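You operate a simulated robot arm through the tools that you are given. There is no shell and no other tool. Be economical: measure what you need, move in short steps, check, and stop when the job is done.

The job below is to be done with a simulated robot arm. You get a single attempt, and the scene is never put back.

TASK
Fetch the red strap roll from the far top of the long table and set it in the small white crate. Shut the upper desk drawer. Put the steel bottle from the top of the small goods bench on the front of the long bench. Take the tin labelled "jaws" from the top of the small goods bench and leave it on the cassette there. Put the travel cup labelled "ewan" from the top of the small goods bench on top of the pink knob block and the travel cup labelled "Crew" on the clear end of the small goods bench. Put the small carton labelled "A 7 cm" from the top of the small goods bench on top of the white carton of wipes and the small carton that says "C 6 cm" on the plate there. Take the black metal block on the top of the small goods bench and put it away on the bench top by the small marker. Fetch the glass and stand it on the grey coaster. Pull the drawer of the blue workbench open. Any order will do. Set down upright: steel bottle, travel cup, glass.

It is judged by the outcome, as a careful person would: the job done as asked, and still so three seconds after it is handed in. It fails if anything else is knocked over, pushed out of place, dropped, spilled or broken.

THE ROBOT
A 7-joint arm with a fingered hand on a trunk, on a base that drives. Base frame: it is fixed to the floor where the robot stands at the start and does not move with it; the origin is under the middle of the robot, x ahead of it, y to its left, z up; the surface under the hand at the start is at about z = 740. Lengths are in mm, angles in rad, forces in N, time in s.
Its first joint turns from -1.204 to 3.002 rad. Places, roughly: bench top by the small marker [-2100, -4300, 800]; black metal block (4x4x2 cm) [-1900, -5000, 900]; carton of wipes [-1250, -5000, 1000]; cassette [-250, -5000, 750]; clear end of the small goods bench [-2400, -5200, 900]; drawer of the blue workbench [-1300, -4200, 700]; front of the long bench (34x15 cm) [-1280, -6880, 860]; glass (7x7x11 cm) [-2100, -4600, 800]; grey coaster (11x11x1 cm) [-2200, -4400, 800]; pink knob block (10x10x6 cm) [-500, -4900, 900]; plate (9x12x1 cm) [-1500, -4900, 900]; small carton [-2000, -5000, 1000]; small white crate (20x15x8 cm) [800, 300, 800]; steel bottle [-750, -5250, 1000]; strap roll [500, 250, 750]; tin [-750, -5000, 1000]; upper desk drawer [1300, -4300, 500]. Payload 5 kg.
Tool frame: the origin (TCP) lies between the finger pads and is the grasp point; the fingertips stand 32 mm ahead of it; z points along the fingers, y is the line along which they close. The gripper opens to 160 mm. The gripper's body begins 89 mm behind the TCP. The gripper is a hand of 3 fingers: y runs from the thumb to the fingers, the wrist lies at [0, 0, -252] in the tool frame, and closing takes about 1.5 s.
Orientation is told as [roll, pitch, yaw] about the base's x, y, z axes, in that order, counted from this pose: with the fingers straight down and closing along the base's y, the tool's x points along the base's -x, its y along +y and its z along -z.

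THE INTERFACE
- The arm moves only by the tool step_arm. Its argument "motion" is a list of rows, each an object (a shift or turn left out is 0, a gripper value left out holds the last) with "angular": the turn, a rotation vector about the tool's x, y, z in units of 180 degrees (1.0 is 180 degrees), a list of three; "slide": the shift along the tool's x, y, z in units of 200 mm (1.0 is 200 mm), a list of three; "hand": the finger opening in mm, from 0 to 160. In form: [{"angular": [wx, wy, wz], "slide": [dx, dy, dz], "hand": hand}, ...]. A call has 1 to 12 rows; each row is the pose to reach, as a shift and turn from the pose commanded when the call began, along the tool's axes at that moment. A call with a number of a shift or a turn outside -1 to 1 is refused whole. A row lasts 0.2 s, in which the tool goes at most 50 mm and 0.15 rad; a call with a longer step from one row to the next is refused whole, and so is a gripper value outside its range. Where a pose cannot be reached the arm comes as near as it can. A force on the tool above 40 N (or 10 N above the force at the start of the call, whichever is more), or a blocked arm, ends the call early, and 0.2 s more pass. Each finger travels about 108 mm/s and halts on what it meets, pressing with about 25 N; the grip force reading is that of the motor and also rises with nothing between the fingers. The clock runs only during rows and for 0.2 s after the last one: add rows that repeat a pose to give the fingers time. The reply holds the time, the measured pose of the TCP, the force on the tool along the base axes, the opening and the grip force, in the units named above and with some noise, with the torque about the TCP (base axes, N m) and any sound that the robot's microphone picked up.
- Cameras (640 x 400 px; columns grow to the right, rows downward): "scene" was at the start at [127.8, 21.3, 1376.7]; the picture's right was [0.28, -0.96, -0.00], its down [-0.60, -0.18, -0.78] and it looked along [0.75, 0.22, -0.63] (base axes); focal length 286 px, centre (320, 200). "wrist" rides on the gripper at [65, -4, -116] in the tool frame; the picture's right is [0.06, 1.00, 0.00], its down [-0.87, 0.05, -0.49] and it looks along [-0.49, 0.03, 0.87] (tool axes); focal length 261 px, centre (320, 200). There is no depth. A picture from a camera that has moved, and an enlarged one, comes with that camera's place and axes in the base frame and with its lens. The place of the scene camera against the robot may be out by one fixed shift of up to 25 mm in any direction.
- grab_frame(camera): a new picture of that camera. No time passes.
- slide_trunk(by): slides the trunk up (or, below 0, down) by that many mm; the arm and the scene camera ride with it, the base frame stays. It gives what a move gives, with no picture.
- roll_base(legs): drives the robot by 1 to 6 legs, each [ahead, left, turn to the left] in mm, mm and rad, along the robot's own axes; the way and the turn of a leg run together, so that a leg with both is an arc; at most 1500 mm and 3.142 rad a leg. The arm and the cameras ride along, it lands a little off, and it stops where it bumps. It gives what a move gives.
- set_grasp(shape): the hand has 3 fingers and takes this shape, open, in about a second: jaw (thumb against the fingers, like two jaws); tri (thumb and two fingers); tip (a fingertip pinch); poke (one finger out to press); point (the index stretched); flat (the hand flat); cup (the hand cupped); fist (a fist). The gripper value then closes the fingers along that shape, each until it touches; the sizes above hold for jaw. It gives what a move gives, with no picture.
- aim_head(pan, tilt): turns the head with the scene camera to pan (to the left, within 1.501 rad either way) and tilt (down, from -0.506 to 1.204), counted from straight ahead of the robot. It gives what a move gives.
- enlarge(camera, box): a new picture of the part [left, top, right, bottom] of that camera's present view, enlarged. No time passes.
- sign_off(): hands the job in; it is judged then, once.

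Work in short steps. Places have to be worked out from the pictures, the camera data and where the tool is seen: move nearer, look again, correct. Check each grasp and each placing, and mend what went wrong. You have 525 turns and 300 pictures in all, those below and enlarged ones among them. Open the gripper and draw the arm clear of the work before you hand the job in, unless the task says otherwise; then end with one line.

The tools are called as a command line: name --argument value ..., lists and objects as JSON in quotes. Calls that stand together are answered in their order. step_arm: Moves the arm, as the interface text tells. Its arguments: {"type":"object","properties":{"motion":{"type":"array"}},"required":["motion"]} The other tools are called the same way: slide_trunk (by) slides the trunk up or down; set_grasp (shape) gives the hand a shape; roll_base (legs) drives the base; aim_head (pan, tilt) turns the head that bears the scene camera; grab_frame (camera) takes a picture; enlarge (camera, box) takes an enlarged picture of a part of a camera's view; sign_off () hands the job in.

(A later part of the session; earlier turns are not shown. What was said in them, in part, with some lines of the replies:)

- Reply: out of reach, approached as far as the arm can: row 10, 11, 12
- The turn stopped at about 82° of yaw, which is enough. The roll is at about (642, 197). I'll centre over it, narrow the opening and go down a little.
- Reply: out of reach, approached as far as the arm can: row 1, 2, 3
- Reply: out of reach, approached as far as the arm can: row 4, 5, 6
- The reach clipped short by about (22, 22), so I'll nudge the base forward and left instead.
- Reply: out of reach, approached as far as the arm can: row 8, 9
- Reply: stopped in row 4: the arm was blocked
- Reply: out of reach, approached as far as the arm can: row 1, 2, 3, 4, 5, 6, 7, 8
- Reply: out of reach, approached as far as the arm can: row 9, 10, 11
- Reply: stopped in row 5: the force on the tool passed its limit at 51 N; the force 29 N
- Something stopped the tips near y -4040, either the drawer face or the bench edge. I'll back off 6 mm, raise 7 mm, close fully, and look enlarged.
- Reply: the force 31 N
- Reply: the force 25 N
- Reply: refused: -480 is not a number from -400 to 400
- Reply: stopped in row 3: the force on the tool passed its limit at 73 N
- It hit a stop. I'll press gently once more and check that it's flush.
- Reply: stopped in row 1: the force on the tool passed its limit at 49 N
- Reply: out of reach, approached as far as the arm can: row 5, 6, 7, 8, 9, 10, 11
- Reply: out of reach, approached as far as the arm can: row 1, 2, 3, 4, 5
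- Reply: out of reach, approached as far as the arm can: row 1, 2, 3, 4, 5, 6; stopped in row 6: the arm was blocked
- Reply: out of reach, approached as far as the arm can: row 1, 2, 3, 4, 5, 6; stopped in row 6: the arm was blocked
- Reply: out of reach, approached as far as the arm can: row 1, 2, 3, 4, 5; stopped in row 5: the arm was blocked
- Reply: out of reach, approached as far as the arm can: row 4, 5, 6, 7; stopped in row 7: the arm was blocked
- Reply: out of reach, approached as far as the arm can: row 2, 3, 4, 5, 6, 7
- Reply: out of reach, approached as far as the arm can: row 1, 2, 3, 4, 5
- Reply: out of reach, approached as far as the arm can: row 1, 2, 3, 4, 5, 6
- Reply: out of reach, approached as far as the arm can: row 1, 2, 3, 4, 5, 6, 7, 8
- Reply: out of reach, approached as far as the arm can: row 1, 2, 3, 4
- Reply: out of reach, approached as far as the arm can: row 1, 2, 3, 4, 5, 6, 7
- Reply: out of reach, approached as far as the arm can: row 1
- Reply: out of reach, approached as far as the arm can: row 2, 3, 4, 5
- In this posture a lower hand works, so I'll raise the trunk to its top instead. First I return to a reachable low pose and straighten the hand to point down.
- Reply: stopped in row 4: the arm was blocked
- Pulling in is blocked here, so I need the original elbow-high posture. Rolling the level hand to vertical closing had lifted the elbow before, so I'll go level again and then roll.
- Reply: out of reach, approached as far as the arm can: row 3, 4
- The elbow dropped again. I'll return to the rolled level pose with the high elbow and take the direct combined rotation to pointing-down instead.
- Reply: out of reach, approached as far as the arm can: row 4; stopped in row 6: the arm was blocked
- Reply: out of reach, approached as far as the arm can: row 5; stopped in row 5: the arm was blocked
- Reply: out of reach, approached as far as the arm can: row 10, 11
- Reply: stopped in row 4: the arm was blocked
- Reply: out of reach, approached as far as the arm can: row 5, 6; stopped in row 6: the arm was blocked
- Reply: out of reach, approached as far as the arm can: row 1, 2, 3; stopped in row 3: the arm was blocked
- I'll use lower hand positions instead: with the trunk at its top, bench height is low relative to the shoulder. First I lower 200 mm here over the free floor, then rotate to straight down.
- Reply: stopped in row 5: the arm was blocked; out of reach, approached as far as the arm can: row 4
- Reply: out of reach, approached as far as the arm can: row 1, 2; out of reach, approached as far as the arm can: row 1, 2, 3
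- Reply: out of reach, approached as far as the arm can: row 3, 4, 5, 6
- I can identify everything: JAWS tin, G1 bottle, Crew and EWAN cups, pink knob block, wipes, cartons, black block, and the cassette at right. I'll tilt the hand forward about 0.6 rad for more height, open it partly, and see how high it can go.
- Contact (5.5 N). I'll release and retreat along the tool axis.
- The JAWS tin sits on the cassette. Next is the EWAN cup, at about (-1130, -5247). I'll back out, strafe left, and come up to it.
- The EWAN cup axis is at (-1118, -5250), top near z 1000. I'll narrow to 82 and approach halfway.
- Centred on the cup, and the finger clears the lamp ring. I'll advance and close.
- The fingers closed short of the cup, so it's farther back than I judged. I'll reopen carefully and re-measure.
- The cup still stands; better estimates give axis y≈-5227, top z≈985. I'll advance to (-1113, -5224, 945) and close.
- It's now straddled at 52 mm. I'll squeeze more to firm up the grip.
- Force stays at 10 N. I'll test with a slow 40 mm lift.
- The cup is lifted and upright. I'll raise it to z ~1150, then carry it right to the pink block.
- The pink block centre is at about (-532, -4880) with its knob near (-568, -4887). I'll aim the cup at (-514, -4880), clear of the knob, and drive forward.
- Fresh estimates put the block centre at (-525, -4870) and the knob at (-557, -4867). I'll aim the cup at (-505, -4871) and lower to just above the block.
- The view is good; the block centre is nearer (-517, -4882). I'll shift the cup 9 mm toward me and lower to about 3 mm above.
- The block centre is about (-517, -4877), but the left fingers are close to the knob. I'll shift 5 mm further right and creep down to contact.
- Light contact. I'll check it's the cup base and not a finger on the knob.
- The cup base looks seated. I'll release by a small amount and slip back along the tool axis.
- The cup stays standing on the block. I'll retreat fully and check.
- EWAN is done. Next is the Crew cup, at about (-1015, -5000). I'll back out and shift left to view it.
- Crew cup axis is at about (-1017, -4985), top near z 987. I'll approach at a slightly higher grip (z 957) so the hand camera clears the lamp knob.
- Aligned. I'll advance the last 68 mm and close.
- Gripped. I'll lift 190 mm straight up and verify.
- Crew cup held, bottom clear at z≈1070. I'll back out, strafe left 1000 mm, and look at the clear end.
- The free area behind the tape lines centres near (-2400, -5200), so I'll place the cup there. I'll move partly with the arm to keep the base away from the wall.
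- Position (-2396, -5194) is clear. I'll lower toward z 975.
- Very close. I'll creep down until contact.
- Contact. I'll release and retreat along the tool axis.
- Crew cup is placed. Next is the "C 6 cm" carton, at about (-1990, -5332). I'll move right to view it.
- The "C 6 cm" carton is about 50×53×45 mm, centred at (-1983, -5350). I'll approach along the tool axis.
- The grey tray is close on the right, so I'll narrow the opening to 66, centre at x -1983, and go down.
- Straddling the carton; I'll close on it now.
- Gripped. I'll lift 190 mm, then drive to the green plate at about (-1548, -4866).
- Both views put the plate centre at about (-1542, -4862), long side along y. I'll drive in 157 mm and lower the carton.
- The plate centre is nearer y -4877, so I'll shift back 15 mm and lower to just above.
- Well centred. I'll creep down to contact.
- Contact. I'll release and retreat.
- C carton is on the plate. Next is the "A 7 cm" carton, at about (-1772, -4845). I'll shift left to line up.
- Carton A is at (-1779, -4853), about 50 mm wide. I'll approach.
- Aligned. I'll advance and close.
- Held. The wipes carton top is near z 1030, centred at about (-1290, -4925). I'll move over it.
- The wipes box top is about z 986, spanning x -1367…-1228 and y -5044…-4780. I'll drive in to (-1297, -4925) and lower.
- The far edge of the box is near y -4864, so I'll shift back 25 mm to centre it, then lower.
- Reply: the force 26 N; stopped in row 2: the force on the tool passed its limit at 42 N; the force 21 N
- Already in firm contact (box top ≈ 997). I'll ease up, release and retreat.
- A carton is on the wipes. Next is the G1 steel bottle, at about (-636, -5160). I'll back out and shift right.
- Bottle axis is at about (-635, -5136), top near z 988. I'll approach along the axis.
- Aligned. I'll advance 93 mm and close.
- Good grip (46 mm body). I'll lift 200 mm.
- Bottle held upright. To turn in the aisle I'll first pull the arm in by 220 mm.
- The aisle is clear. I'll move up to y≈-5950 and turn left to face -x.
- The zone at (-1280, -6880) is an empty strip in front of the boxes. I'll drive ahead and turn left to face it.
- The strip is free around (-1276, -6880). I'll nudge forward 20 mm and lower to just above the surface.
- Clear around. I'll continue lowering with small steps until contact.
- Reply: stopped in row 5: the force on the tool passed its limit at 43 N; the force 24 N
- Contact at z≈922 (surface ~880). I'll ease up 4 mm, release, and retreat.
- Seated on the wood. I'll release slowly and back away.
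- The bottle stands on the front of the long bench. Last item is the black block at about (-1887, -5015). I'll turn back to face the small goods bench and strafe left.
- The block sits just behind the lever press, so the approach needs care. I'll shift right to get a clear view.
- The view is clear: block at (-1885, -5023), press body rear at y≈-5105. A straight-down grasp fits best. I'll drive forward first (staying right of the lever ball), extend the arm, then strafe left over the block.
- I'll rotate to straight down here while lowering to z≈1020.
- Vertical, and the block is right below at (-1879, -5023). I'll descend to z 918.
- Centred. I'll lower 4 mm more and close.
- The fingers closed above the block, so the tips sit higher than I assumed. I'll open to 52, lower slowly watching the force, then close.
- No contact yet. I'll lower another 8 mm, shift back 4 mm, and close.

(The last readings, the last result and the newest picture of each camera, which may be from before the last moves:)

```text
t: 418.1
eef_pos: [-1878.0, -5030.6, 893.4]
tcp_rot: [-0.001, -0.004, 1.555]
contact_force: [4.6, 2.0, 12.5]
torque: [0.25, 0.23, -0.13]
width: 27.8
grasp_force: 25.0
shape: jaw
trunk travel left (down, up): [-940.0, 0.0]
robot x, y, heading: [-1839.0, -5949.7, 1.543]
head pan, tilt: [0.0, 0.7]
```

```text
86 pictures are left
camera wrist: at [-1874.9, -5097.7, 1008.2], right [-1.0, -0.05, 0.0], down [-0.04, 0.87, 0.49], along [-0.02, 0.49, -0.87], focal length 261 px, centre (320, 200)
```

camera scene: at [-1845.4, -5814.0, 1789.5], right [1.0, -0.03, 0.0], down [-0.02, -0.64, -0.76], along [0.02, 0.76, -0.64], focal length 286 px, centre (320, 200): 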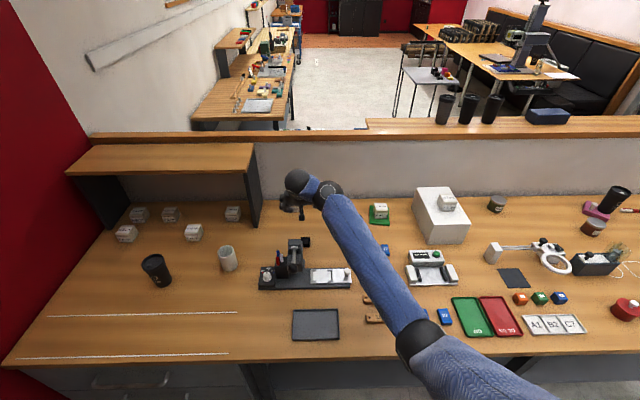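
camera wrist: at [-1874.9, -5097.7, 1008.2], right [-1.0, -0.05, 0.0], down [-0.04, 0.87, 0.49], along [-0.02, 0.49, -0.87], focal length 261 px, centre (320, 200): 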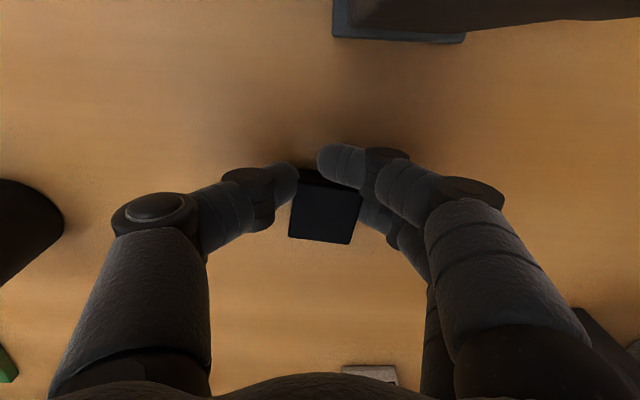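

One finger slipped past the near side, so the grip centre needs to be ~14 mm farther. I'll reopen, shift and close again.

step_arm --motion '[{"slide": [0, 0, -0.01], "hand": 56}, {"slide": [0, 0, -0.01]}, {"slide": [-0.07, 0, -0.01]}, {"slide": [-0.07, 0, 0.0], "hand": 20}, {"slide": [-0.07, 0, 0]}, {"slide": [-0.07, 0, 0]}, {"slide": [-0.07, 0, 0]}, {"slide": [-0.07, 0, 0]}]'

grab_frame --camera "wrist"

```text
t: 419.9
eef_pos: [-1879.1, -5016.8, 893.1]
tcp_rot: [0.001, -0.003, 1.557]
contact_force: [-0.5, -0.3, 13.2]
torque: [-0.04, -0.04, 0.0]
width: 36.7
grasp_force: 25.0
shape: jaw
trunk travel left (down, up): [-940.0, 0.0]
robot x, y, heading: [-1843.3, -5947.9, 1.547]
head pan, tilt: [0.0, 0.7]
```

```text
85 pictures are left
camera wrist: at [-1875.7, -5084.1, 1007.9], right [-1.0, -0.05, 0.0], down [-0.04, 0.87, 0.49], along [-0.02, 0.49, -0.87], focal length 261 px, centre (320, 200)
```

wrist: 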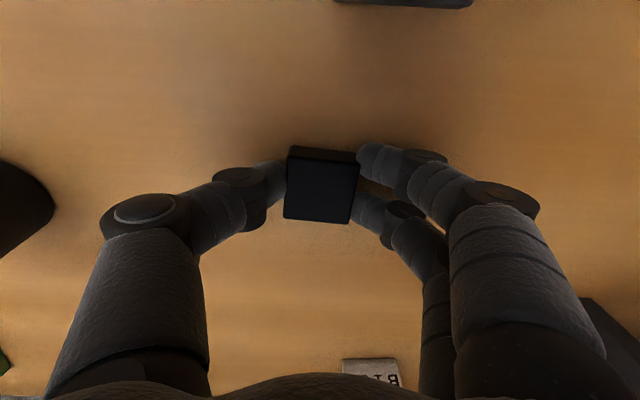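

Good grip at 37 mm. I'll lift 125 mm straight up.

step_arm --motion '[{"slide": [0, 0, -0.1], "hand": 15}, {"slide": [0, 0, -0.25]}, {"slide": [0, 0, -0.42]}, {"slide": [0, 0, -0.6]}, {"slide": [0, 0, -0.62]}]'

grab_frame --camera "wrist"

```text
t: 421.1
eef_pos: [-1877.5, -5017.1, 1014.8]
tcp_rot: [-0.001, -0.001, 1.557]
contact_force: [-0.1, 0.0, -0.7]
torque: [-0.04, 0.04, -0.02]
width: 36.6
grasp_force: 25.2
shape: jaw
trunk travel left (down, up): [-940.0, 0.0]
robot x, y, heading: [-1841.8, -5946.6, 1.551]
head pan, tilt: [0.0, 0.7]
```

```text
84 pictures are left
camera wrist: at [-1874.6, -5083.6, 1130.6], right [-1.0, -0.05, 0.0], down [-0.04, 0.87, 0.49], along [-0.02, 0.49, -0.87], focal length 261 px, centre (320, 200)
```

wrist: 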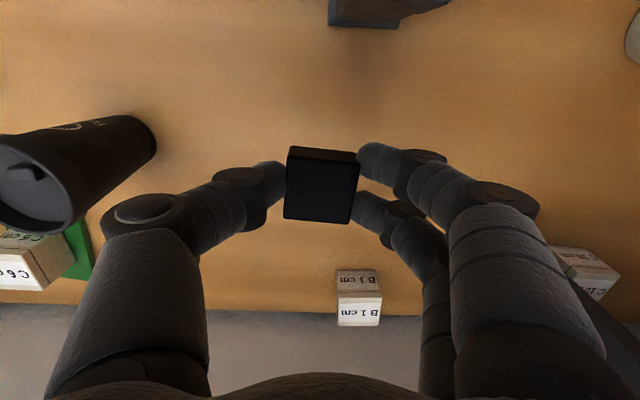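

Block held. I'll tilt the hand forward again for height, then travel: aisle → right end → corridor → laser bench.

step_arm --motion '[{"angular": [0, -0.04, 0], "slide": [0.05, 0, -0.1]}, {"angular": [0, -0.08, 0], "slide": [0.1, 0, -0.2]}, {"angular": [0, -0.12, 0], "slide": [0.15, 0, -0.35]}, {"angular": [0, -0.16, 0], "slide": [0.2, 0, -0.5]}, {"angular": [0, -0.19, 0], "slide": [0.3, 0, -0.65]}, {"angular": [0, -0.19, 0], "slide": [0.45, 0, -0.7]}, {"angular": [0, -0.19, 0], "slide": [0.6, 0, -0.7]}]'

roll_base --legs '[[-200, 0, 0], [0, -1500, 0], [0, -690, 0]]'

aim_head --pan 0.3 --tilt 0.5

grab_frame --camera "scene"

```text
t: 422.6
eef_pos: [-1879.7, -5138.4, 1156.1]
tcp_rot: [0.0, -0.598, 1.558]
contact_force: [0.6, 0.1, -0.9]
torque: [-0.02, 0.03, -0.03]
width: 36.6
grasp_force: 24.9
shape: jaw
trunk travel left (down, up): [-940.0, 0.0]
robot x, y, heading: [-1841.6, -5945.1, 1.543]
head pan, tilt: [0.0, 0.7]
```

```text
t: 434.7
eef_pos: [317.9, -5424.4, 1155.7]
tcp_rot: [0.001, -0.6, 1.536]
contact_force: [0.0, 0.5, -0.3]
torque: [-0.02, 0.05, -0.01]
width: 36.3
grasp_force: 24.6
shape: jaw
trunk travel left (down, up): [-940.0, 0.0]
robot x, y, heading: [337.7, -6234.6, 1.522]
head pan, tilt: [0.0, 0.7]
```

```text
t: 435.5
eef_pos: [318.0, -5422.7, 1157.0]
tcp_rot: [-0.001, -0.596, 1.537]
contact_force: [-1.4, -1.1, -1.3]
torque: [-0.02, 0.03, -0.02]
width: 36.7
grasp_force: 25.1
shape: jaw
trunk travel left (down, up): [-940.0, 0.0]
robot x, y, heading: [337.4, -6235.3, 1.522]
head pan, tilt: [0.3, 0.499]
```

```text
83 pictures are left
camera scene: at [314.4, -6098.3, 1807.2], right [0.97, 0.25, 0.0], down [0.12, -0.46, -0.88], along [-0.22, 0.85, -0.48], focal length 286 px, centre (320, 200)
```

scene: 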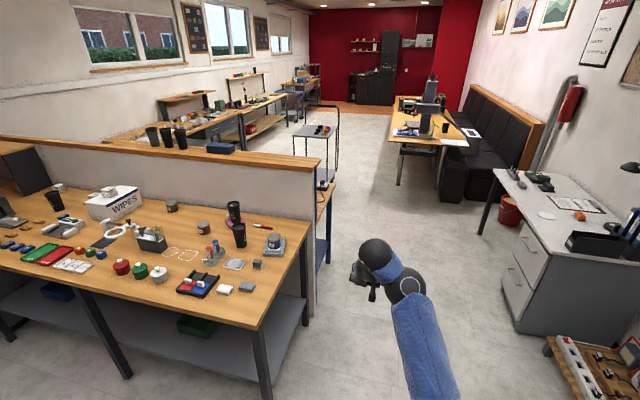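

The way north is clear. I'll correct the heading and drive up to y≈-3350.

roll_base --legs '[[0, 0, 0.049], [1500, 0, 0], [1385, 0, 0]]'

aim_head --pan 1.2 --tilt 0.5

grab_frame --camera "scene"

```text
t: 449.8
eef_pos: [251.5, -2551.0, 1155.3]
tcp_rot: [-0.001, -0.599, 1.6]
contact_force: [0.2, 0.3, -1.2]
torque: [0.0, -0.03, 0.03]
width: 36.1
grasp_force: 25.0
shape: jaw
trunk travel left (down, up): [-940.0, 0.0]
robot x, y, heading: [321.0, -3359.2, 1.587]
head pan, tilt: [0.3, 0.499]
```

```text
t: 451.0
eef_pos: [250.9, -2551.8, 1154.8]
tcp_rot: [-0.002, -0.599, 1.599]
contact_force: [0.6, 0.3, -0.3]
torque: [0.0, 0.0, 0.0]
width: 36.3
grasp_force: 24.7
shape: jaw
trunk travel left (down, up): [-940.0, 0.0]
robot x, y, heading: [320.6, -3360.3, 1.589]
head pan, tilt: [1.201, 0.499]
```

```text
82 pictures are left
camera scene: at [231.8, -3279.4, 1807.3], right [0.35, 0.94, 0.0], down [0.45, -0.17, -0.88], along [-0.82, 0.3, -0.48], focal length 286 px, centre (320, 200)
```

scene: 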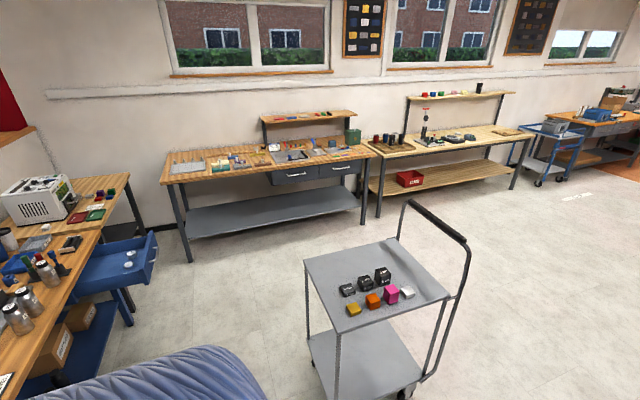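

Clear. I'll turn left to face -x and drive between the cart and the open drawer.

roll_base --legs '[[0, 0, 1.553], [1300, 0, 0]]'

grab_frame --camera "scene"

```text
t: 461.3
eef_pos: [-1781.3, -3436.8, 1155.1]
tcp_rot: [0.001, -0.599, -3.122]
contact_force: [-0.4, 0.6, -1.0]
torque: [0.03, -0.02, -0.01]
width: 36.3
grasp_force: 25.4
shape: jaw
trunk travel left (down, up): [-940.0, 0.0]
robot x, y, heading: [-975.8, -3372.4, -3.134]
head pan, tilt: [1.201, 0.499]
```

```text
81 pictures are left
camera scene: at [-1062.0, -3458.5, 1807.3], right [-0.94, 0.35, 0.0], down [0.17, 0.45, -0.88], along [-0.31, -0.82, -0.48], focal length 286 px, centre (320, 200)
```

scene: 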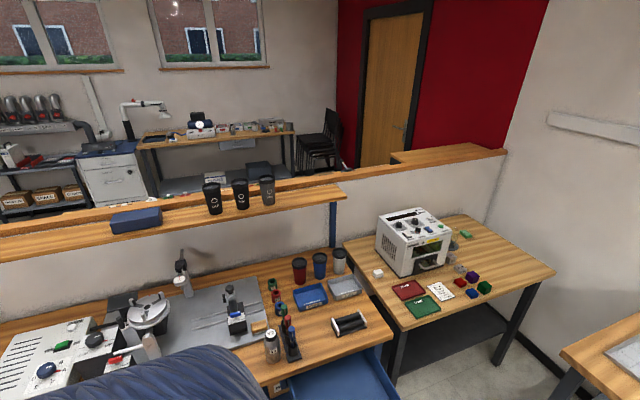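

Continue ahead and turn left to face the laser bench.

roll_base --legs '[[560, 0, 0], [0, 0, 1.563]]'

aim_head --pan -0.4 --tilt 0.75

grab_frame --camera "scene"

```text
t: 468.3
eef_pos: [-1469.3, -4182.8, 1155.8]
tcp_rot: [0.0, -0.598, -1.556]
contact_force: [-0.4, -0.9, -0.7]
torque: [-0.02, 0.0, 0.0]
width: 36.3
grasp_force: 24.4
shape: jaw
trunk travel left (down, up): [-940.0, 0.0]
robot x, y, heading: [-1531.9, -3377.0, -1.571]
head pan, tilt: [1.201, 0.499]
```

```text
t: 470.0
eef_pos: [-1470.0, -4182.3, 1156.5]
tcp_rot: [0.001, -0.599, -1.556]
contact_force: [-0.3, -0.2, -1.7]
torque: [0.01, -0.01, 0.01]
width: 36.5
grasp_force: 25.3
shape: jaw
trunk travel left (down, up): [-940.0, 0.0]
robot x, y, heading: [-1531.8, -3372.1, -1.565]
head pan, tilt: [-0.4, 0.75]
```

```text
80 pictures are left
camera scene: at [-1568.9, -3503.5, 1785.3], right [-0.92, 0.38, 0.0], down [0.26, 0.63, -0.73], along [-0.28, -0.67, -0.68], focal length 286 px, centre (320, 200)
```

scene: 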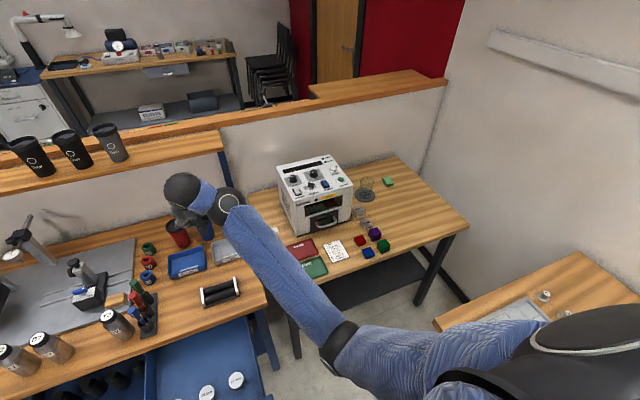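

The glass still stands on its coaster. I'll enlarge the markers area.

enlarge --camera "scene" --box '[310, 170, 430, 265]'

```text
4.21 times, centred on (370, 218) of scene
camera zoom: at [-1568.9, -3503.5, 1785.3], right [-0.92, 0.38, 0.0], down [0.26, 0.63, -0.73], along [-0.28, -0.67, -0.68], focal length 1203 px, centre (110, 126)
```

zoom: 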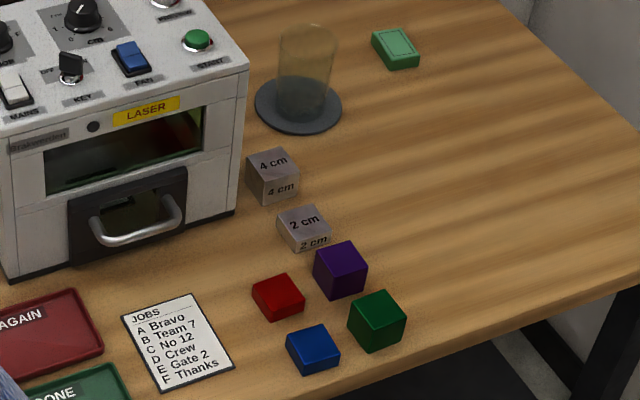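

The "2 cm" marker is at about (-2092, -4213), so I'll place the block at about (-2155, -4225) on the clear wood beside it. I'll move the base right, then reach right with the arm.

roll_base --legs '[[0, -320, 0]]'

step_arm --motion '[{"slide": [-0.04, -0.2, 0.02]}, {"slide": [-0.08, -0.4, 0.04]}, {"slide": [-0.12, -0.6, 0.06]}, {"slide": [-0.16, -0.8, 0.08]}, {"slide": [-0.2, -1.0, 0.1]}]'

step_arm --motion '[{"slide": [0, -0.2, 0]}, {"slide": [0, -0.4, 0]}, {"slide": [0, -0.6, 0]}, {"slide": [0, -0.8, 0]}]'

grab_frame --camera "wrist"

grab_frame --camera "scene"

```text
t: 472.1
eef_pos: [-1789.5, -4183.7, 1155.5]
tcp_rot: [-0.001, -0.597, -1.554]
contact_force: [-0.8, -0.3, -0.6]
torque: [0.03, -0.02, 0.02]
width: 36.4
grasp_force: 25.3
shape: jaw
trunk travel left (down, up): [-940.0, 0.0]
robot x, y, heading: [-1851.3, -3376.2, -1.569]
head pan, tilt: [-0.4, 0.75]
```

```text
t: 473.3
eef_pos: [-1988.8, -4231.2, 1160.2]
tcp_rot: [-0.001, -0.599, -1.554]
contact_force: [-0.2, 1.1, -1.5]
torque: [0.01, -0.01, 0.03]
width: 36.2
grasp_force: 24.7
shape: jaw
trunk travel left (down, up): [-940.0, 0.0]
robot x, y, heading: [-1850.7, -3376.2, -1.567]
head pan, tilt: [-0.4, 0.75]
```

```text
t: 474.3
eef_pos: [-2149.6, -4233.5, 1162.2]
tcp_rot: [0.001, -0.598, -1.556]
contact_force: [-0.2, -0.8, -1.5]
torque: [0.03, 0.0, -0.02]
width: 36.5
grasp_force: 25.2
shape: jaw
trunk travel left (down, up): [-940.0, 0.0]
robot x, y, heading: [-1852.2, -3377.4, -1.567]
head pan, tilt: [-0.4, 0.75]
```

```text
78 pictures are left
camera wrist: at [-2155.2, -4116.0, 1220.2], right [1.0, 0.07, -0.03], down [0.06, -0.44, 0.9], along [0.05, -0.9, -0.44], focal length 261 px, centre (320, 200)
```

wrist: 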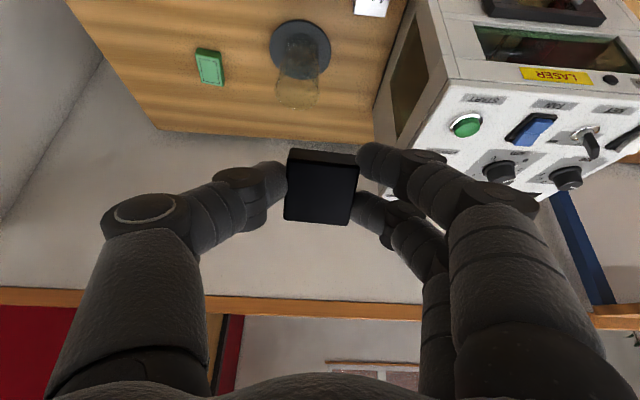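

```text
77 pictures are left
camera scene: at [-1889.6, -3505.2, 1785.2], right [-0.92, 0.39, 0.0], down [0.26, 0.63, -0.73], along [-0.28, -0.67, -0.68], focal length 286 px, centre (320, 200)
```

scene: 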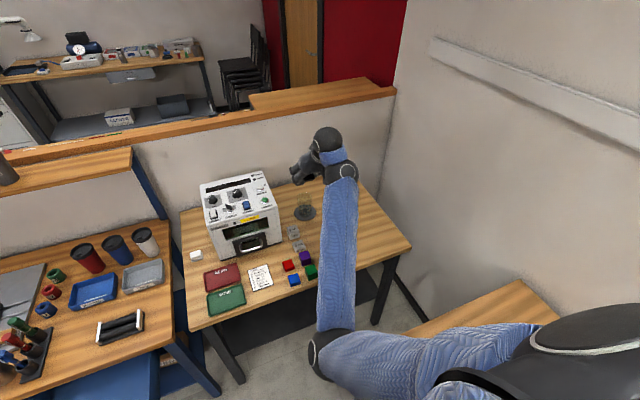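

I'll lower the trunk 150 mm, come down, and then rotate to straight down.

slide_trunk --by -150

step_arm --motion '[{"slide": [0.12, 0, 0.18]}, {"slide": [0.24, 0, 0.36]}, {"slide": [0.31, 0, 0.46]}, {"slide": [0.31, 0, 0.46]}]'

step_arm --motion '[{"angular": [0, 0.04, 0]}, {"angular": [0, 0.08, 0]}, {"angular": [0, 0.12, 0]}, {"angular": [0, 0.16, 0]}, {"angular": [0, 0.19, 0]}, {"angular": [0, 0.19, 0]}]'

grab_frame --camera "wrist"

enlarge --camera "scene" --box '[250, 130, 410, 260]'

```text
t: 476.1
eef_pos: [-2148.7, -4233.8, 1011.6]
tcp_rot: [0.0, -0.6, -1.555]
contact_force: [0.5, 0.3, -1.5]
torque: [0.0, -0.02, 0.01]
width: 36.4
grasp_force: 25.1
shape: jaw
trunk travel left (down, up): [-790.0, 150.0]
robot x, y, heading: [-1851.6, -3374.6, -1.566]
head pan, tilt: [-0.4, 0.75]
```

```text
t: 476.7
eef_pos: [-2082.1, -4261.0, 943.4]
tcp_rot: [0.009, -0.604, -1.507]
contact_force: [-55.4, 66.8, 2.1]
torque: [-1.17, -1.05, 2.64]
width: 36.4
grasp_force: 25.0
shape: jaw
trunk travel left (down, up): [-790.0, 150.0]
robot x, y, heading: [-1843.1, -3393.7, -1.511]
head pan, tilt: [-0.4, 0.75]
stopped in row 3: the force on the tool passed its limit at 90 N (the readings are from after the stop); the commanded pose is now the measured one
```

```text
t: 478.1
eef_pos: [-2096.7, -4267.3, 935.0]
tcp_rot: [0.01, -0.165, -1.509]
contact_force: [-64.4, 2.5, 10.9]
torque: [-0.13, -3.12, -0.28]
width: 30.3
grasp_force: 25.1
shape: jaw
out of reach, approached as far as the arm can: row 4, 5, 6
trunk travel left (down, up): [-790.0, 150.0]
robot x, y, heading: [-1848.1, -3397.2, -1.517]
head pan, tilt: [-0.4, 0.75]
```

```text
76 pictures are left
camera wrist: at [-2107.2, -4186.0, 1038.0], right [0.99, 0.13, 0.0], down [0.1, -0.77, 0.63], along [0.08, -0.62, -0.78], focal length 261 px, centre (320, 200)
```

wrist: 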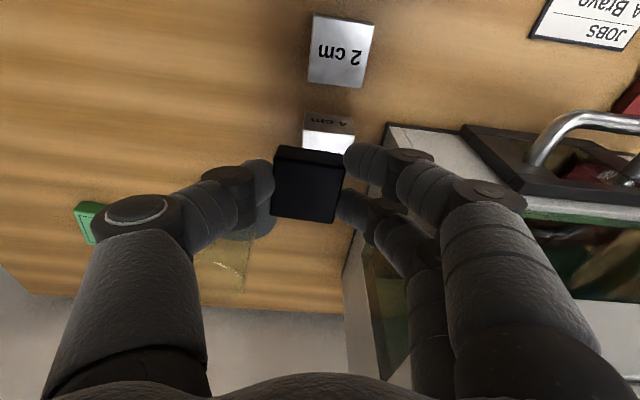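

```text
3.08 times, centred on (330, 195) of scene
camera zoom: at [-1881.9, -3525.1, 1635.5], right [-0.94, 0.34, 0.0], down [0.23, 0.64, -0.73], along [-0.24, -0.69, -0.68], focal length 879 px, centre (289, 215)
```

zoom: 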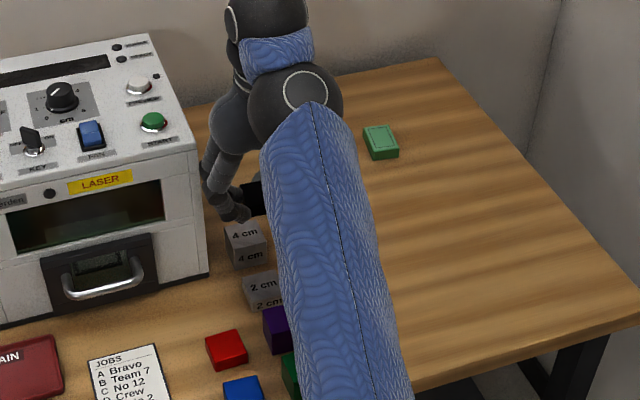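

There was a collision: the base twisted and the hand is pressing on the laser box. I'll stop and look before moving further.

grab_frame --camera "scene"

step_arm --motion '[{"slide": [0, 0, 0]}]'

```text
74 pictures are left
camera scene: at [-1881.9, -3525.1, 1635.5], right [-0.94, 0.34, 0.0], down [0.23, 0.64, -0.73], along [-0.24, -0.69, -0.68], focal length 286 px, centre (320, 200)
```

scene: 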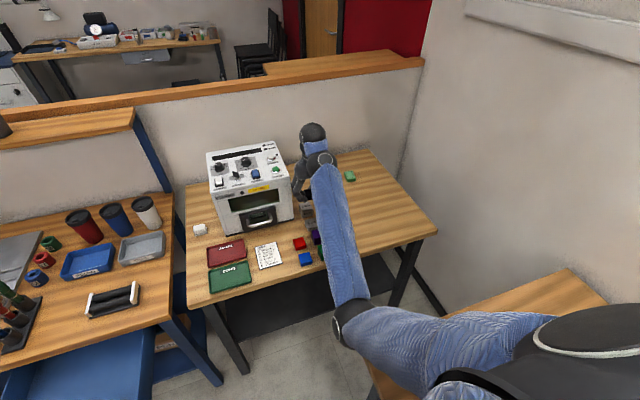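

```text
t: 478.5
eef_pos: [-2096.1, -4266.8, 935.0]
tcp_rot: [0.01, -0.164, -1.508]
contact_force: [-66.5, -7.0, 20.1]
torque: [0.2, -3.75, -0.88]
width: 30.1
grasp_force: 25.2
shape: jaw
trunk travel left (down, up): [-790.0, 150.0]
robot x, y, heading: [-1845.3, -3396.6, -1.519]
head pan, tilt: [-0.4, 0.75]
```

I'll relieve the pressing by moving the hand right (away from the laser box) in small steps.

step_arm --motion '[{"slide": [0, -0.08, 0]}, {"slide": [0, -0.16, 0]}, {"slide": [0, -0.2, 0]}]'

```text
t: 479.3
eef_pos: [-2127.8, -4271.0, 931.8]
tcp_rot: [0.008, -0.16, -1.5]
contact_force: [0.4, 0.0, -1.6]
torque: [0.01, -0.01, 0.01]
width: 34.8
grasp_force: 25.1
shape: jaw
trunk travel left (down, up): [-790.0, 150.0]
robot x, y, heading: [-1846.3, -3396.1, -1.51]
head pan, tilt: [-0.4, 0.75]
```

Forces are zero again. I'll look at the surroundings.

grab_frame --camera "wrist"

aim_head --pan -0.9 --tilt 0.85

grab_frame --camera "scene"

```text
73 pictures are left
camera wrist: at [-2138.9, -4189.5, 1036.5], right [0.99, 0.13, 0.0], down [0.11, -0.77, 0.62], along [0.08, -0.62, -0.78], focal length 261 px, centre (320, 200)
```

wrist: 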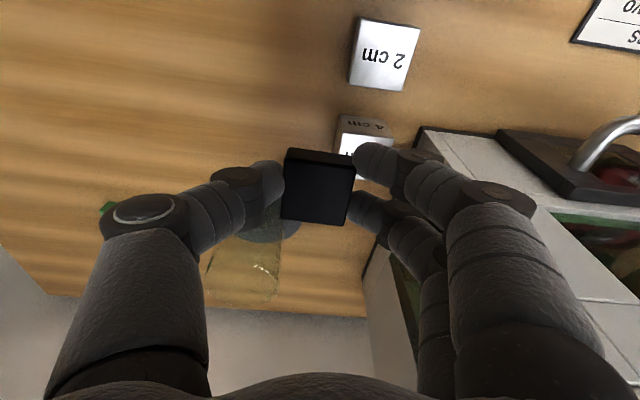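

```text
t: 480.2
eef_pos: [-2130.7, -4269.8, 932.9]
tcp_rot: [0.007, -0.159, -1.503]
contact_force: [-0.7, 0.0, -0.7]
torque: [0.04, 0.02, 0.04]
width: 34.7
grasp_force: 25.6
shape: jaw
trunk travel left (down, up): [-790.0, 150.0]
robot x, y, heading: [-1846.2, -3393.9, -1.511]
head pan, tilt: [-0.901, 0.85]
```

```text
72 pictures are left
camera scene: at [-1906.3, -3500.3, 1627.3], right [-0.67, 0.75, 0.0], down [0.56, 0.5, -0.66], along [-0.49, -0.44, -0.75], focal length 286 px, centre (320, 200)
```

scene: 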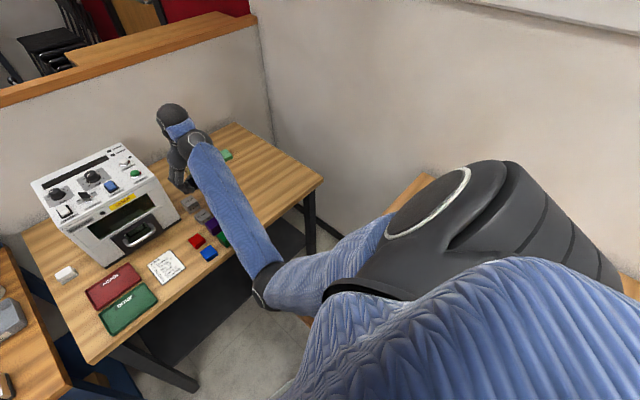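

The upper arm was overhanging the side bench. I'll raise the trunk again, draw the hand back toward centre, and re-approach from farther left with the robot turned toward the spot.

slide_trunk --by 150

step_arm --motion '[{"slide": [0.2, 0, -0.02]}, {"slide": [0.4, 0, -0.04]}, {"slide": [0.5, 0.15, -0.05]}, {"slide": [0.5, 0.35, -0.05]}, {"slide": [0.5, 0.55, -0.05]}, {"slide": [0.5, 0.75, -0.05]}, {"slide": [0.5, 0.95, -0.05]}]'

grab_frame --camera "scene"

```text
t: 482.0
eef_pos: [-2130.2, -4270.4, 1082.5]
tcp_rot: [0.007, -0.158, -1.502]
contact_force: [1.2, -0.2, -0.7]
torque: [0.05, -0.03, -0.07]
width: 34.4
grasp_force: 25.4
shape: jaw
trunk travel left (down, up): [-940.0, 0.0]
robot x, y, heading: [-1845.3, -3394.9, -1.511]
head pan, tilt: [-0.901, 0.85]
```

```text
t: 483.6
eef_pos: [-1985.4, -4129.6, 1025.2]
tcp_rot: [0.009, -0.16, -1.502]
contact_force: [0.1, -0.4, -1.2]
torque: [0.02, 0.03, 0.0]
width: 34.7
grasp_force: 24.9
shape: jaw
out of reach, approached as far as the arm can: row 1, 2, 3, 4, 5, 6, 7
trunk travel left (down, up): [-940.0, 0.0]
robot x, y, heading: [-1844.0, -3393.6, -1.508]
head pan, tilt: [-0.901, 0.85]
```

```text
71 pictures are left
camera scene: at [-1906.4, -3500.2, 1777.3], right [-0.67, 0.75, 0.0], down [0.56, 0.5, -0.66], along [-0.49, -0.44, -0.75], focal length 286 px, centre (320, 200)
```

scene: 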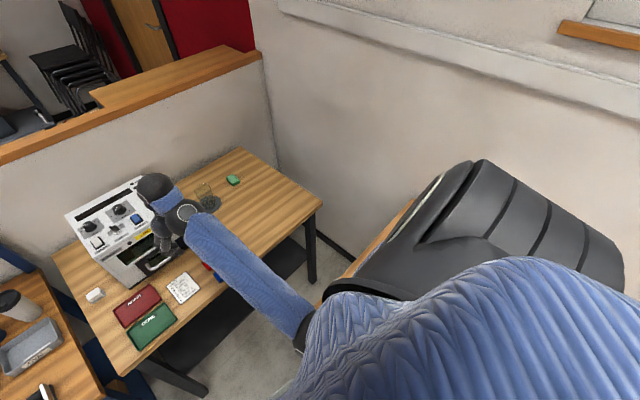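

I'll shift the base left and turn right to face the spot.

roll_base --legs '[[60, 165, 0], [0, 0, -0.608]]'

aim_head --pan 0.0 --tilt 0.8

grab_frame --camera "scene"

```text
t: 486.7
eef_pos: [-2208.9, -3971.8, 1025.6]
tcp_rot: [0.007, -0.161, -2.109]
contact_force: [0.1, 0.4, -0.4]
torque: [0.0, -0.04, -0.02]
width: 34.9
grasp_force: 24.8
shape: jaw
trunk travel left (down, up): [-940.0, 0.0]
robot x, y, heading: [-1676.7, -3442.5, -2.118]
head pan, tilt: [-0.901, 0.85]
```

```text
t: 487.9
eef_pos: [-2209.1, -3970.6, 1025.7]
tcp_rot: [0.006, -0.16, -2.108]
contact_force: [-0.1, -0.2, -1.3]
torque: [0.0, -0.02, 0.0]
width: 34.6
grasp_force: 24.7
shape: jaw
trunk travel left (down, up): [-940.0, 0.0]
robot x, y, heading: [-1675.0, -3448.0, -2.118]
head pan, tilt: [0.0, 0.799]
```

```text
70 pictures are left
camera scene: at [-1749.7, -3560.2, 1781.3], right [-0.85, 0.52, 0.0], down [0.37, 0.61, -0.7], along [-0.36, -0.6, -0.72], focal length 286 px, centre (320, 200)
```

scene: 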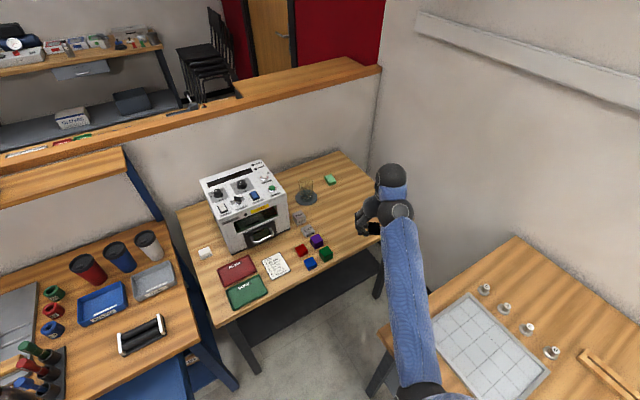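

Good position. I'll enlarge to check the laser box, markers and glass for any displacement.

enlarge --camera "scene" --box '[180, 140, 380, 280]'

enlarge --camera "scene" --box '[380, 230, 640, 400]'

```text
2.86 times, centred on (280, 210) of scene
camera zoom: at [-1749.7, -3560.2, 1781.3], right [-0.85, 0.52, 0.0], down [0.37, 0.61, -0.7], along [-0.36, -0.6, -0.72], focal length 816 px, centre (434, 171)
```

zoom: 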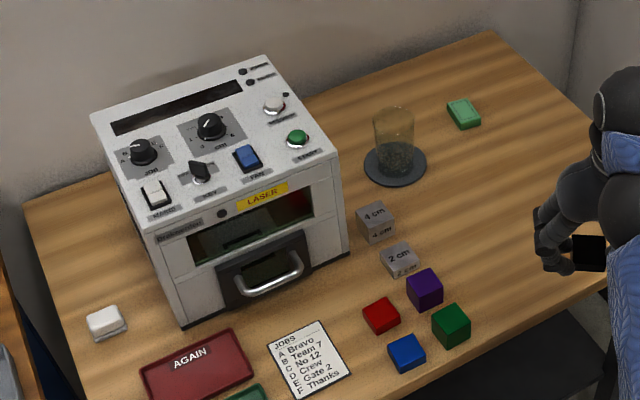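

```text
2.35 times, centred on (510, 315) of scene
camera zoom: at [-1749.7, -3560.2, 1781.3], right [-0.85, 0.52, 0.0], down [0.37, 0.61, -0.7], along [-0.36, -0.6, -0.72], focal length 672 px, centre (-127, -71)
```

zoom: 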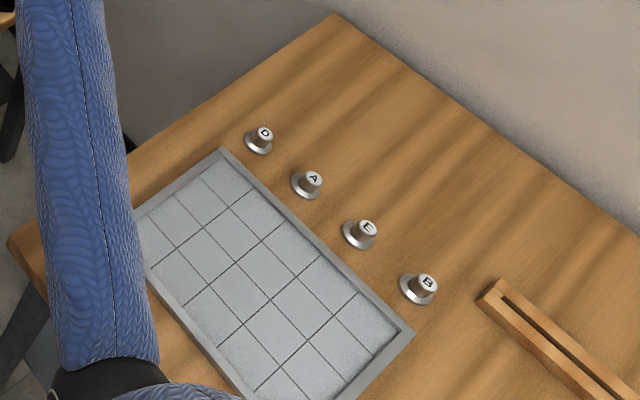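

Laser box, markers, glass and the side bench items all look unmoved. The target is about (-2152, -4222): 185 mm forward and 179 mm left of the hand, so I'll move over it at this height.

step_arm --motion '[{"slide": [-0.15, 0.15, 0]}, {"slide": [-0.3, 0.3, 0]}, {"slide": [-0.45, 0.45, 0]}, {"slide": [-0.6, 0.6, 0]}, {"slide": [-0.75, 0.75, 0]}, {"slide": [-0.92, 0.895, 0]}]'

grab_frame --camera "wrist"

```text
t: 489.3
eef_pos: [-2148.0, -4220.2, 1055.7]
tcp_rot: [0.007, -0.158, -2.11]
contact_force: [0.5, -0.7, -1.5]
torque: [0.03, -0.01, -0.02]
width: 35.0
grasp_force: 24.9
shape: jaw
trunk travel left (down, up): [-940.0, 0.0]
robot x, y, heading: [-1675.5, -3447.6, -2.117]
head pan, tilt: [0.0, 0.799]
```

```text
67 pictures are left
camera wrist: at [-2109.3, -4147.5, 1157.9], right [0.89, -0.46, 0.0], down [-0.36, -0.7, 0.62], along [-0.29, -0.55, -0.78], focal length 261 px, centre (320, 200)
```

wrist: 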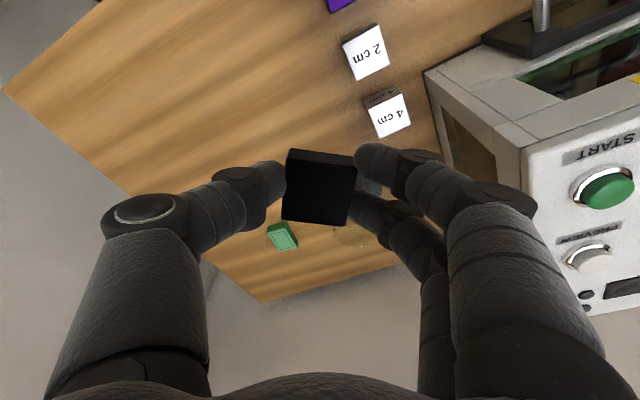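

The 2 cm marker is at (-2087, -4215), so the block will be about 60 mm beside it. I'll lower in stages, watching force.

step_arm --motion '[{"slide": [0.03, 0, 0.15]}, {"slide": [0.06, 0, 0.3]}, {"slide": [0.09, 0, 0.45]}, {"slide": [0.12, 0, 0.6]}, {"slide": [0.12, 0, 0.6]}]'

grab_frame --camera "scene"

```text
t: 490.5
eef_pos: [-2145.2, -4215.6, 932.9]
tcp_rot: [0.008, -0.16, -2.107]
contact_force: [0.0, 0.2, -0.9]
torque: [-0.04, -0.01, 0.03]
width: 34.7
grasp_force: 25.4
shape: jaw
trunk travel left (down, up): [-940.0, 0.0]
robot x, y, heading: [-1676.7, -3449.6, -2.118]
head pan, tilt: [0.0, 0.799]
```

```text
66 pictures are left
camera scene: at [-1749.2, -3560.0, 1781.3], right [-0.85, 0.52, 0.0], down [0.37, 0.61, -0.7], along [-0.36, -0.6, -0.72], focal length 286 px, centre (320, 200)
```

scene: 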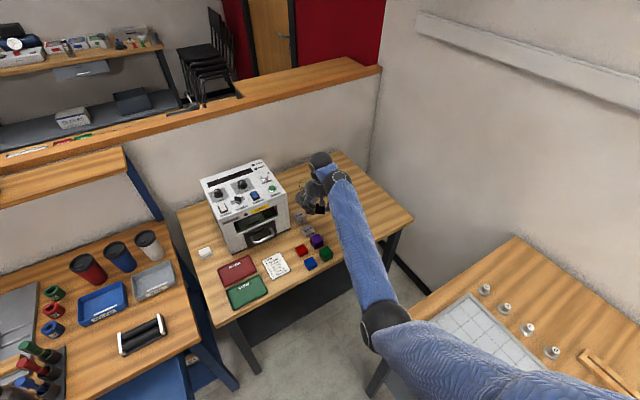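

The elbow looks close to the side bench's corner. I'll check its true height by viewing from a second head angle before lowering more.

aim_head --pan -0.9 --tilt 0.9

grab_frame --camera "scene"

```text
t: 491.7
eef_pos: [-2145.3, -4215.8, 932.0]
tcp_rot: [0.007, -0.161, -2.109]
contact_force: [0.1, 0.3, -0.8]
torque: [0.0, -0.01, 0.04]
width: 34.7
grasp_force: 25.0
shape: jaw
trunk travel left (down, up): [-940.0, 0.0]
robot x, y, heading: [-1674.5, -3444.7, -2.123]
head pan, tilt: [-0.901, 0.901]
```

```text
65 pictures are left
camera scene: at [-1782.7, -3500.9, 1773.4], right [-0.12, 0.99, 0.0], down [0.78, 0.1, -0.62], along [-0.62, -0.08, -0.78], focal length 286 px, centre (320, 200)
```

scene: 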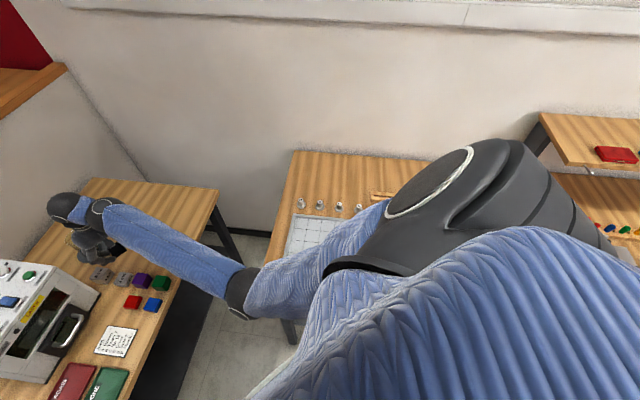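

The elbow is actually at about z 1200, well clear of the bench. I'll continue lowering in small steps while straightening to vertical.

step_arm --motion '[{"angular": [0, 0.012, 0], "slide": [0.02, 0.0, 0.08]}, {"angular": [0, 0.025, 0], "slide": [0.035, 0.0, 0.16]}, {"angular": [0, 0.038, 0], "slide": [0.05, 0.0, 0.24]}, {"angular": [0, 0.05, 0], "slide": [0.06, 0, 0.3]}]'

grab_frame --camera "wrist"

```text
t: 492.7
eef_pos: [-2143.4, -4212.6, 871.4]
tcp_rot: [0.008, -0.002, -2.109]
contact_force: [-0.3, 0.0, -1.1]
torque: [0.03, -0.01, 0.04]
width: 34.8
grasp_force: 24.8
shape: jaw
trunk travel left (down, up): [-940.0, 0.0]
robot x, y, heading: [-1675.5, -3445.5, -2.12]
head pan, tilt: [-0.901, 0.901]
```

```text
64 pictures are left
camera wrist: at [-2113.7, -4156.1, 986.5], right [0.89, -0.46, 0.01], down [-0.4, -0.77, 0.49], along [-0.22, -0.44, -0.87], focal length 261 px, centre (320, 200)
```

wrist: 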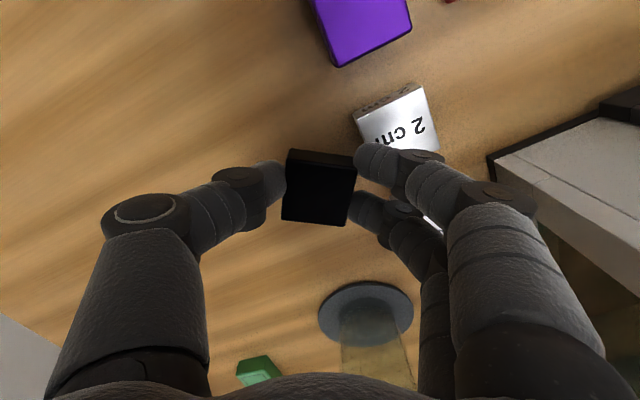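

The left fingers would come down close to the 2 cm marker, so I'll shift 27 mm farther right, then lower to z≈823.

step_arm --motion '[{"slide": [-0.035, -0.06, 0]}, {"slide": [-0.07, -0.115, 0]}, {"slide": [-0.07, -0.115, 0.1]}, {"slide": [-0.07, -0.115, 0.18]}, {"slide": [-0.07, -0.115, 0.24]}, {"slide": [-0.07, -0.115, 0.24]}]'

grab_frame --camera "wrist"

```text
t: 494.1
eef_pos: [-2170.8, -4217.4, 832.6]
tcp_rot: [0.008, -0.014, -2.107]
contact_force: [1.5, 5.5, 26.0]
torque: [0.39, 0.18, 0.01]
width: 38.0
grasp_force: 25.1
shape: jaw
trunk travel left (down, up): [-940.0, 0.0]
robot x, y, heading: [-1676.5, -3447.6, -2.117]
head pan, tilt: [-0.901, 0.901]
stopped in row 6: the force on the tool passed its limit at 47 N (the readings are from after the stop); the commanded pose is now the measured one
```

```text
63 pictures are left
camera wrist: at [-2141.3, -4159.1, 947.0], right [0.89, -0.46, 0.01], down [-0.4, -0.77, 0.5], along [-0.22, -0.45, -0.86], focal length 261 px, centre (320, 200)
```

wrist: 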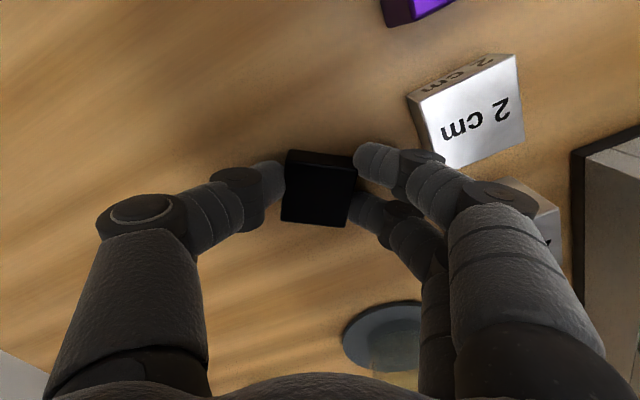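

The block is on the wood. I'll ease up 2 mm, open slightly and lift straight up.

step_arm --motion '[{"slide": [0, 0, -0.012]}, {"slide": [0, 0, -0.012], "hand": 46}, {"slide": [0, 0, -0.012], "hand": 52}, {"slide": [0, 0, -0.012]}, {"slide": [0, 0, -0.08]}, {"slide": [0, 0, -0.2]}, {"slide": [0, 0, -0.4]}, {"slide": [0, 0, -0.6]}]'

grab_frame --camera "wrist"

```text
t: 495.9
eef_pos: [-2171.0, -4213.4, 949.0]
tcp_rot: [0.006, -0.009, -2.108]
contact_force: [0.3, -0.3, -0.3]
torque: [-0.03, -0.01, 0.0]
width: 51.5
grasp_force: 0.0
shape: jaw
trunk travel left (down, up): [-940.0, 0.0]
robot x, y, heading: [-1675.4, -3446.3, -2.121]
head pan, tilt: [-0.901, 0.901]
```

```text
62 pictures are left
camera wrist: at [-2141.2, -4155.3, 1064.5], right [0.89, -0.46, 0.01], down [-0.4, -0.77, 0.5], along [-0.22, -0.45, -0.87], focal length 261 px, centre (320, 200)
```

wrist: 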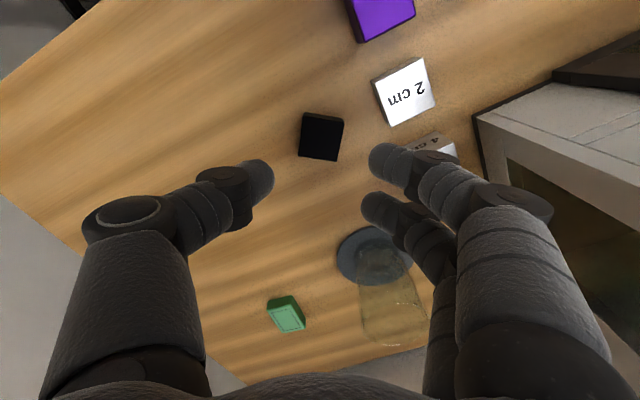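

The block lies beside the 2 cm marker. I'll draw the arm clear and back off, then take a final look.

step_arm --motion '[{"slide": [0.1, 0, -0.15]}, {"slide": [0.25, 0, -0.25]}, {"slide": [0.45, 0, -0.3]}, {"slide": [0.65, 0, -0.3]}]'

roll_base --legs '[[-220, 0, 0]]'

aim_head --pan 0.1 --tilt 0.7

grab_frame --camera "scene"

enlarge --camera "scene" --box '[200, 120, 400, 260]'

```text
t: 496.9
eef_pos: [-2119.7, -4128.1, 1004.9]
tcp_rot: [0.008, -0.009, -2.106]
contact_force: [0.1, -0.5, -0.6]
torque: [0.01, -0.03, -0.02]
width: 51.8
grasp_force: 0.0
shape: jaw
out of reach, approached as far as the arm can: row 4
trunk travel left (down, up): [-940.0, 0.0]
robot x, y, heading: [-1675.7, -3445.4, -2.115]
head pan, tilt: [-0.901, 0.901]
```

```text
t: 498.6
eef_pos: [-2006.6, -3940.2, 1006.3]
tcp_rot: [0.009, -0.009, -2.106]
contact_force: [-0.5, 0.4, 0.2]
torque: [0.03, 0.01, 0.0]
width: 51.8
grasp_force: 0.0
shape: jaw
trunk travel left (down, up): [-940.0, 0.0]
robot x, y, heading: [-1562.4, -3256.3, -2.119]
head pan, tilt: [-0.901, 0.901]
```

```text
t: 499.9
eef_pos: [-2006.6, -3940.8, 1005.6]
tcp_rot: [0.01, -0.01, -2.108]
contact_force: [0.3, 0.0, -0.6]
torque: [0.01, 0.0, -0.03]
width: 51.8
grasp_force: 0.1
shape: jaw
trunk travel left (down, up): [-940.0, 0.0]
robot x, y, heading: [-1561.4, -3256.9, -2.117]
head pan, tilt: [0.099, 0.7]
```

```text
61 pictures are left
camera scene: at [-1629.9, -3379.7, 1789.5], right [-0.9, 0.43, 0.0], down [0.28, 0.58, -0.76], along [-0.33, -0.69, -0.64], focal length 286 px, centre (320, 200)
```

scene: 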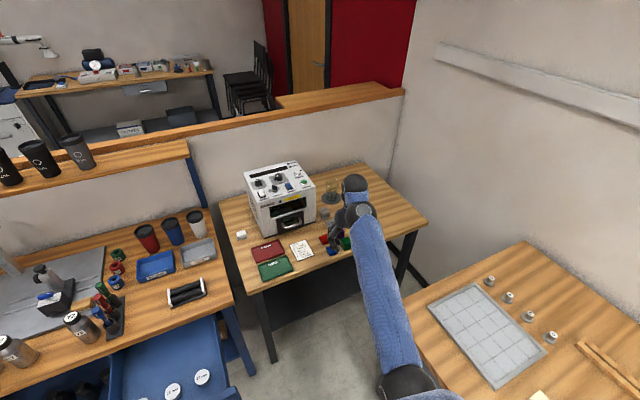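

```text
2.86 times, centred on (300, 190) of scene
camera zoom: at [-1629.9, -3379.7, 1789.5], right [-0.9, 0.43, 0.0], down [0.28, 0.58, -0.76], along [-0.33, -0.69, -0.64], focal length 816 px, centre (377, 229)
```

zoom: 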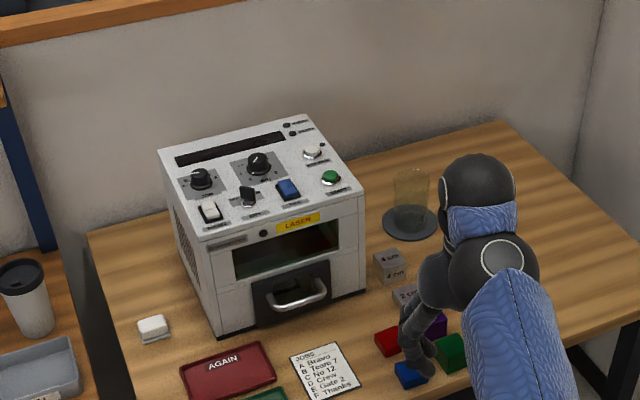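

I'll back off a bit more so the block is visible and the arm is well clear.

roll_base --legs '[[-260, 0, 0]]'

aim_head --pan 0.2 --tilt 0.6

grab_frame --camera "scene"

enlarge --camera "scene" --box '[260, 130, 420, 250]'

```text
t: 501.7
eef_pos: [-1871.5, -3718.2, 1007.1]
tcp_rot: [0.007, -0.01, -2.104]
contact_force: [0.5, 0.2, -1.0]
torque: [-0.01, -0.01, 0.02]
width: 52.1
grasp_force: 0.0
shape: jaw
trunk travel left (down, up): [-940.0, 0.0]
robot x, y, heading: [-1426.9, -3035.9, -2.113]
head pan, tilt: [0.099, 0.7]
```

```text
t: 502.4
eef_pos: [-1870.2, -3718.9, 1006.6]
tcp_rot: [0.009, -0.011, -2.104]
contact_force: [0.3, -0.6, 0.4]
torque: [-0.01, -0.03, 0.0]
width: 51.8
grasp_force: 0.0
shape: jaw
trunk travel left (down, up): [-940.0, 0.0]
robot x, y, heading: [-1427.6, -3037.1, -2.12]
head pan, tilt: [0.201, 0.6]
```

```text
59 pictures are left
camera scene: at [-1487.8, -3163.8, 1798.2], right [-0.94, 0.34, 0.0], down [0.19, 0.53, -0.82], along [-0.28, -0.78, -0.57], focal length 286 px, centre (320, 200)
```

scene: 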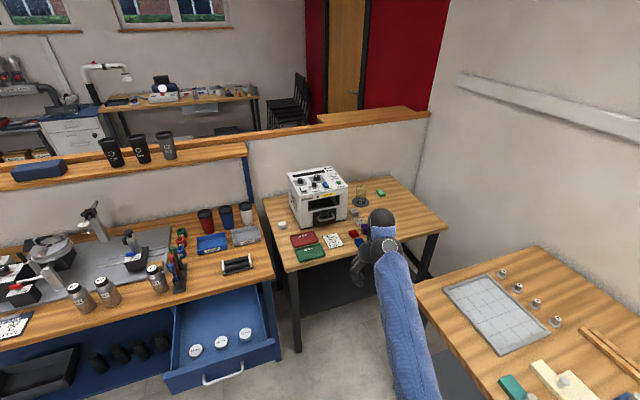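

```text
3.33 times, centred on (340, 190) of scene
camera zoom: at [-1487.8, -3163.8, 1798.2], right [-0.94, 0.34, 0.0], down [0.19, 0.53, -0.82], along [-0.28, -0.78, -0.57], focal length 952 px, centre (253, 233)
```

zoom: 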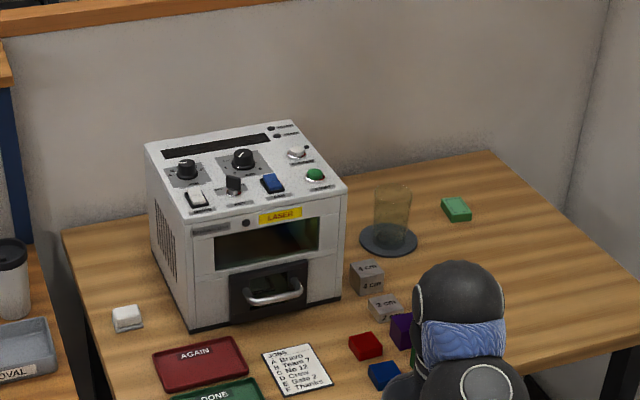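

Everything is in place: glass on coaster, block by the 2 cm marker, drawer open, laser box still square. I'll open the hand fully before handing in.

step_arm --motion '[{"slide": [0, 0, 0], "hand": 120}, {"slide": [0, 0, 0]}, {"slide": [0, 0, 0]}, {"slide": [0, 0, 0]}]'

```text
t: 503.4
eef_pos: [-1871.7, -3718.9, 1006.5]
tcp_rot: [0.009, -0.01, -2.105]
contact_force: [-0.1, 0.5, -1.1]
torque: [0.02, 0.0, 0.0]
width: 119.7
grasp_force: 0.0
shape: jaw
trunk travel left (down, up): [-940.0, 0.0]
robot x, y, heading: [-1426.1, -3031.5, -2.113]
head pan, tilt: [0.201, 0.6]
```

The hand is open and clear of the work, so I'm handing the job in.

sign_off

```text
The job is handed in.
```

All eleven steps are done and handed in; while I was placing the black block the hand pressed against the laser box, but nothing appears to have moved in the pictures taken afterwards.
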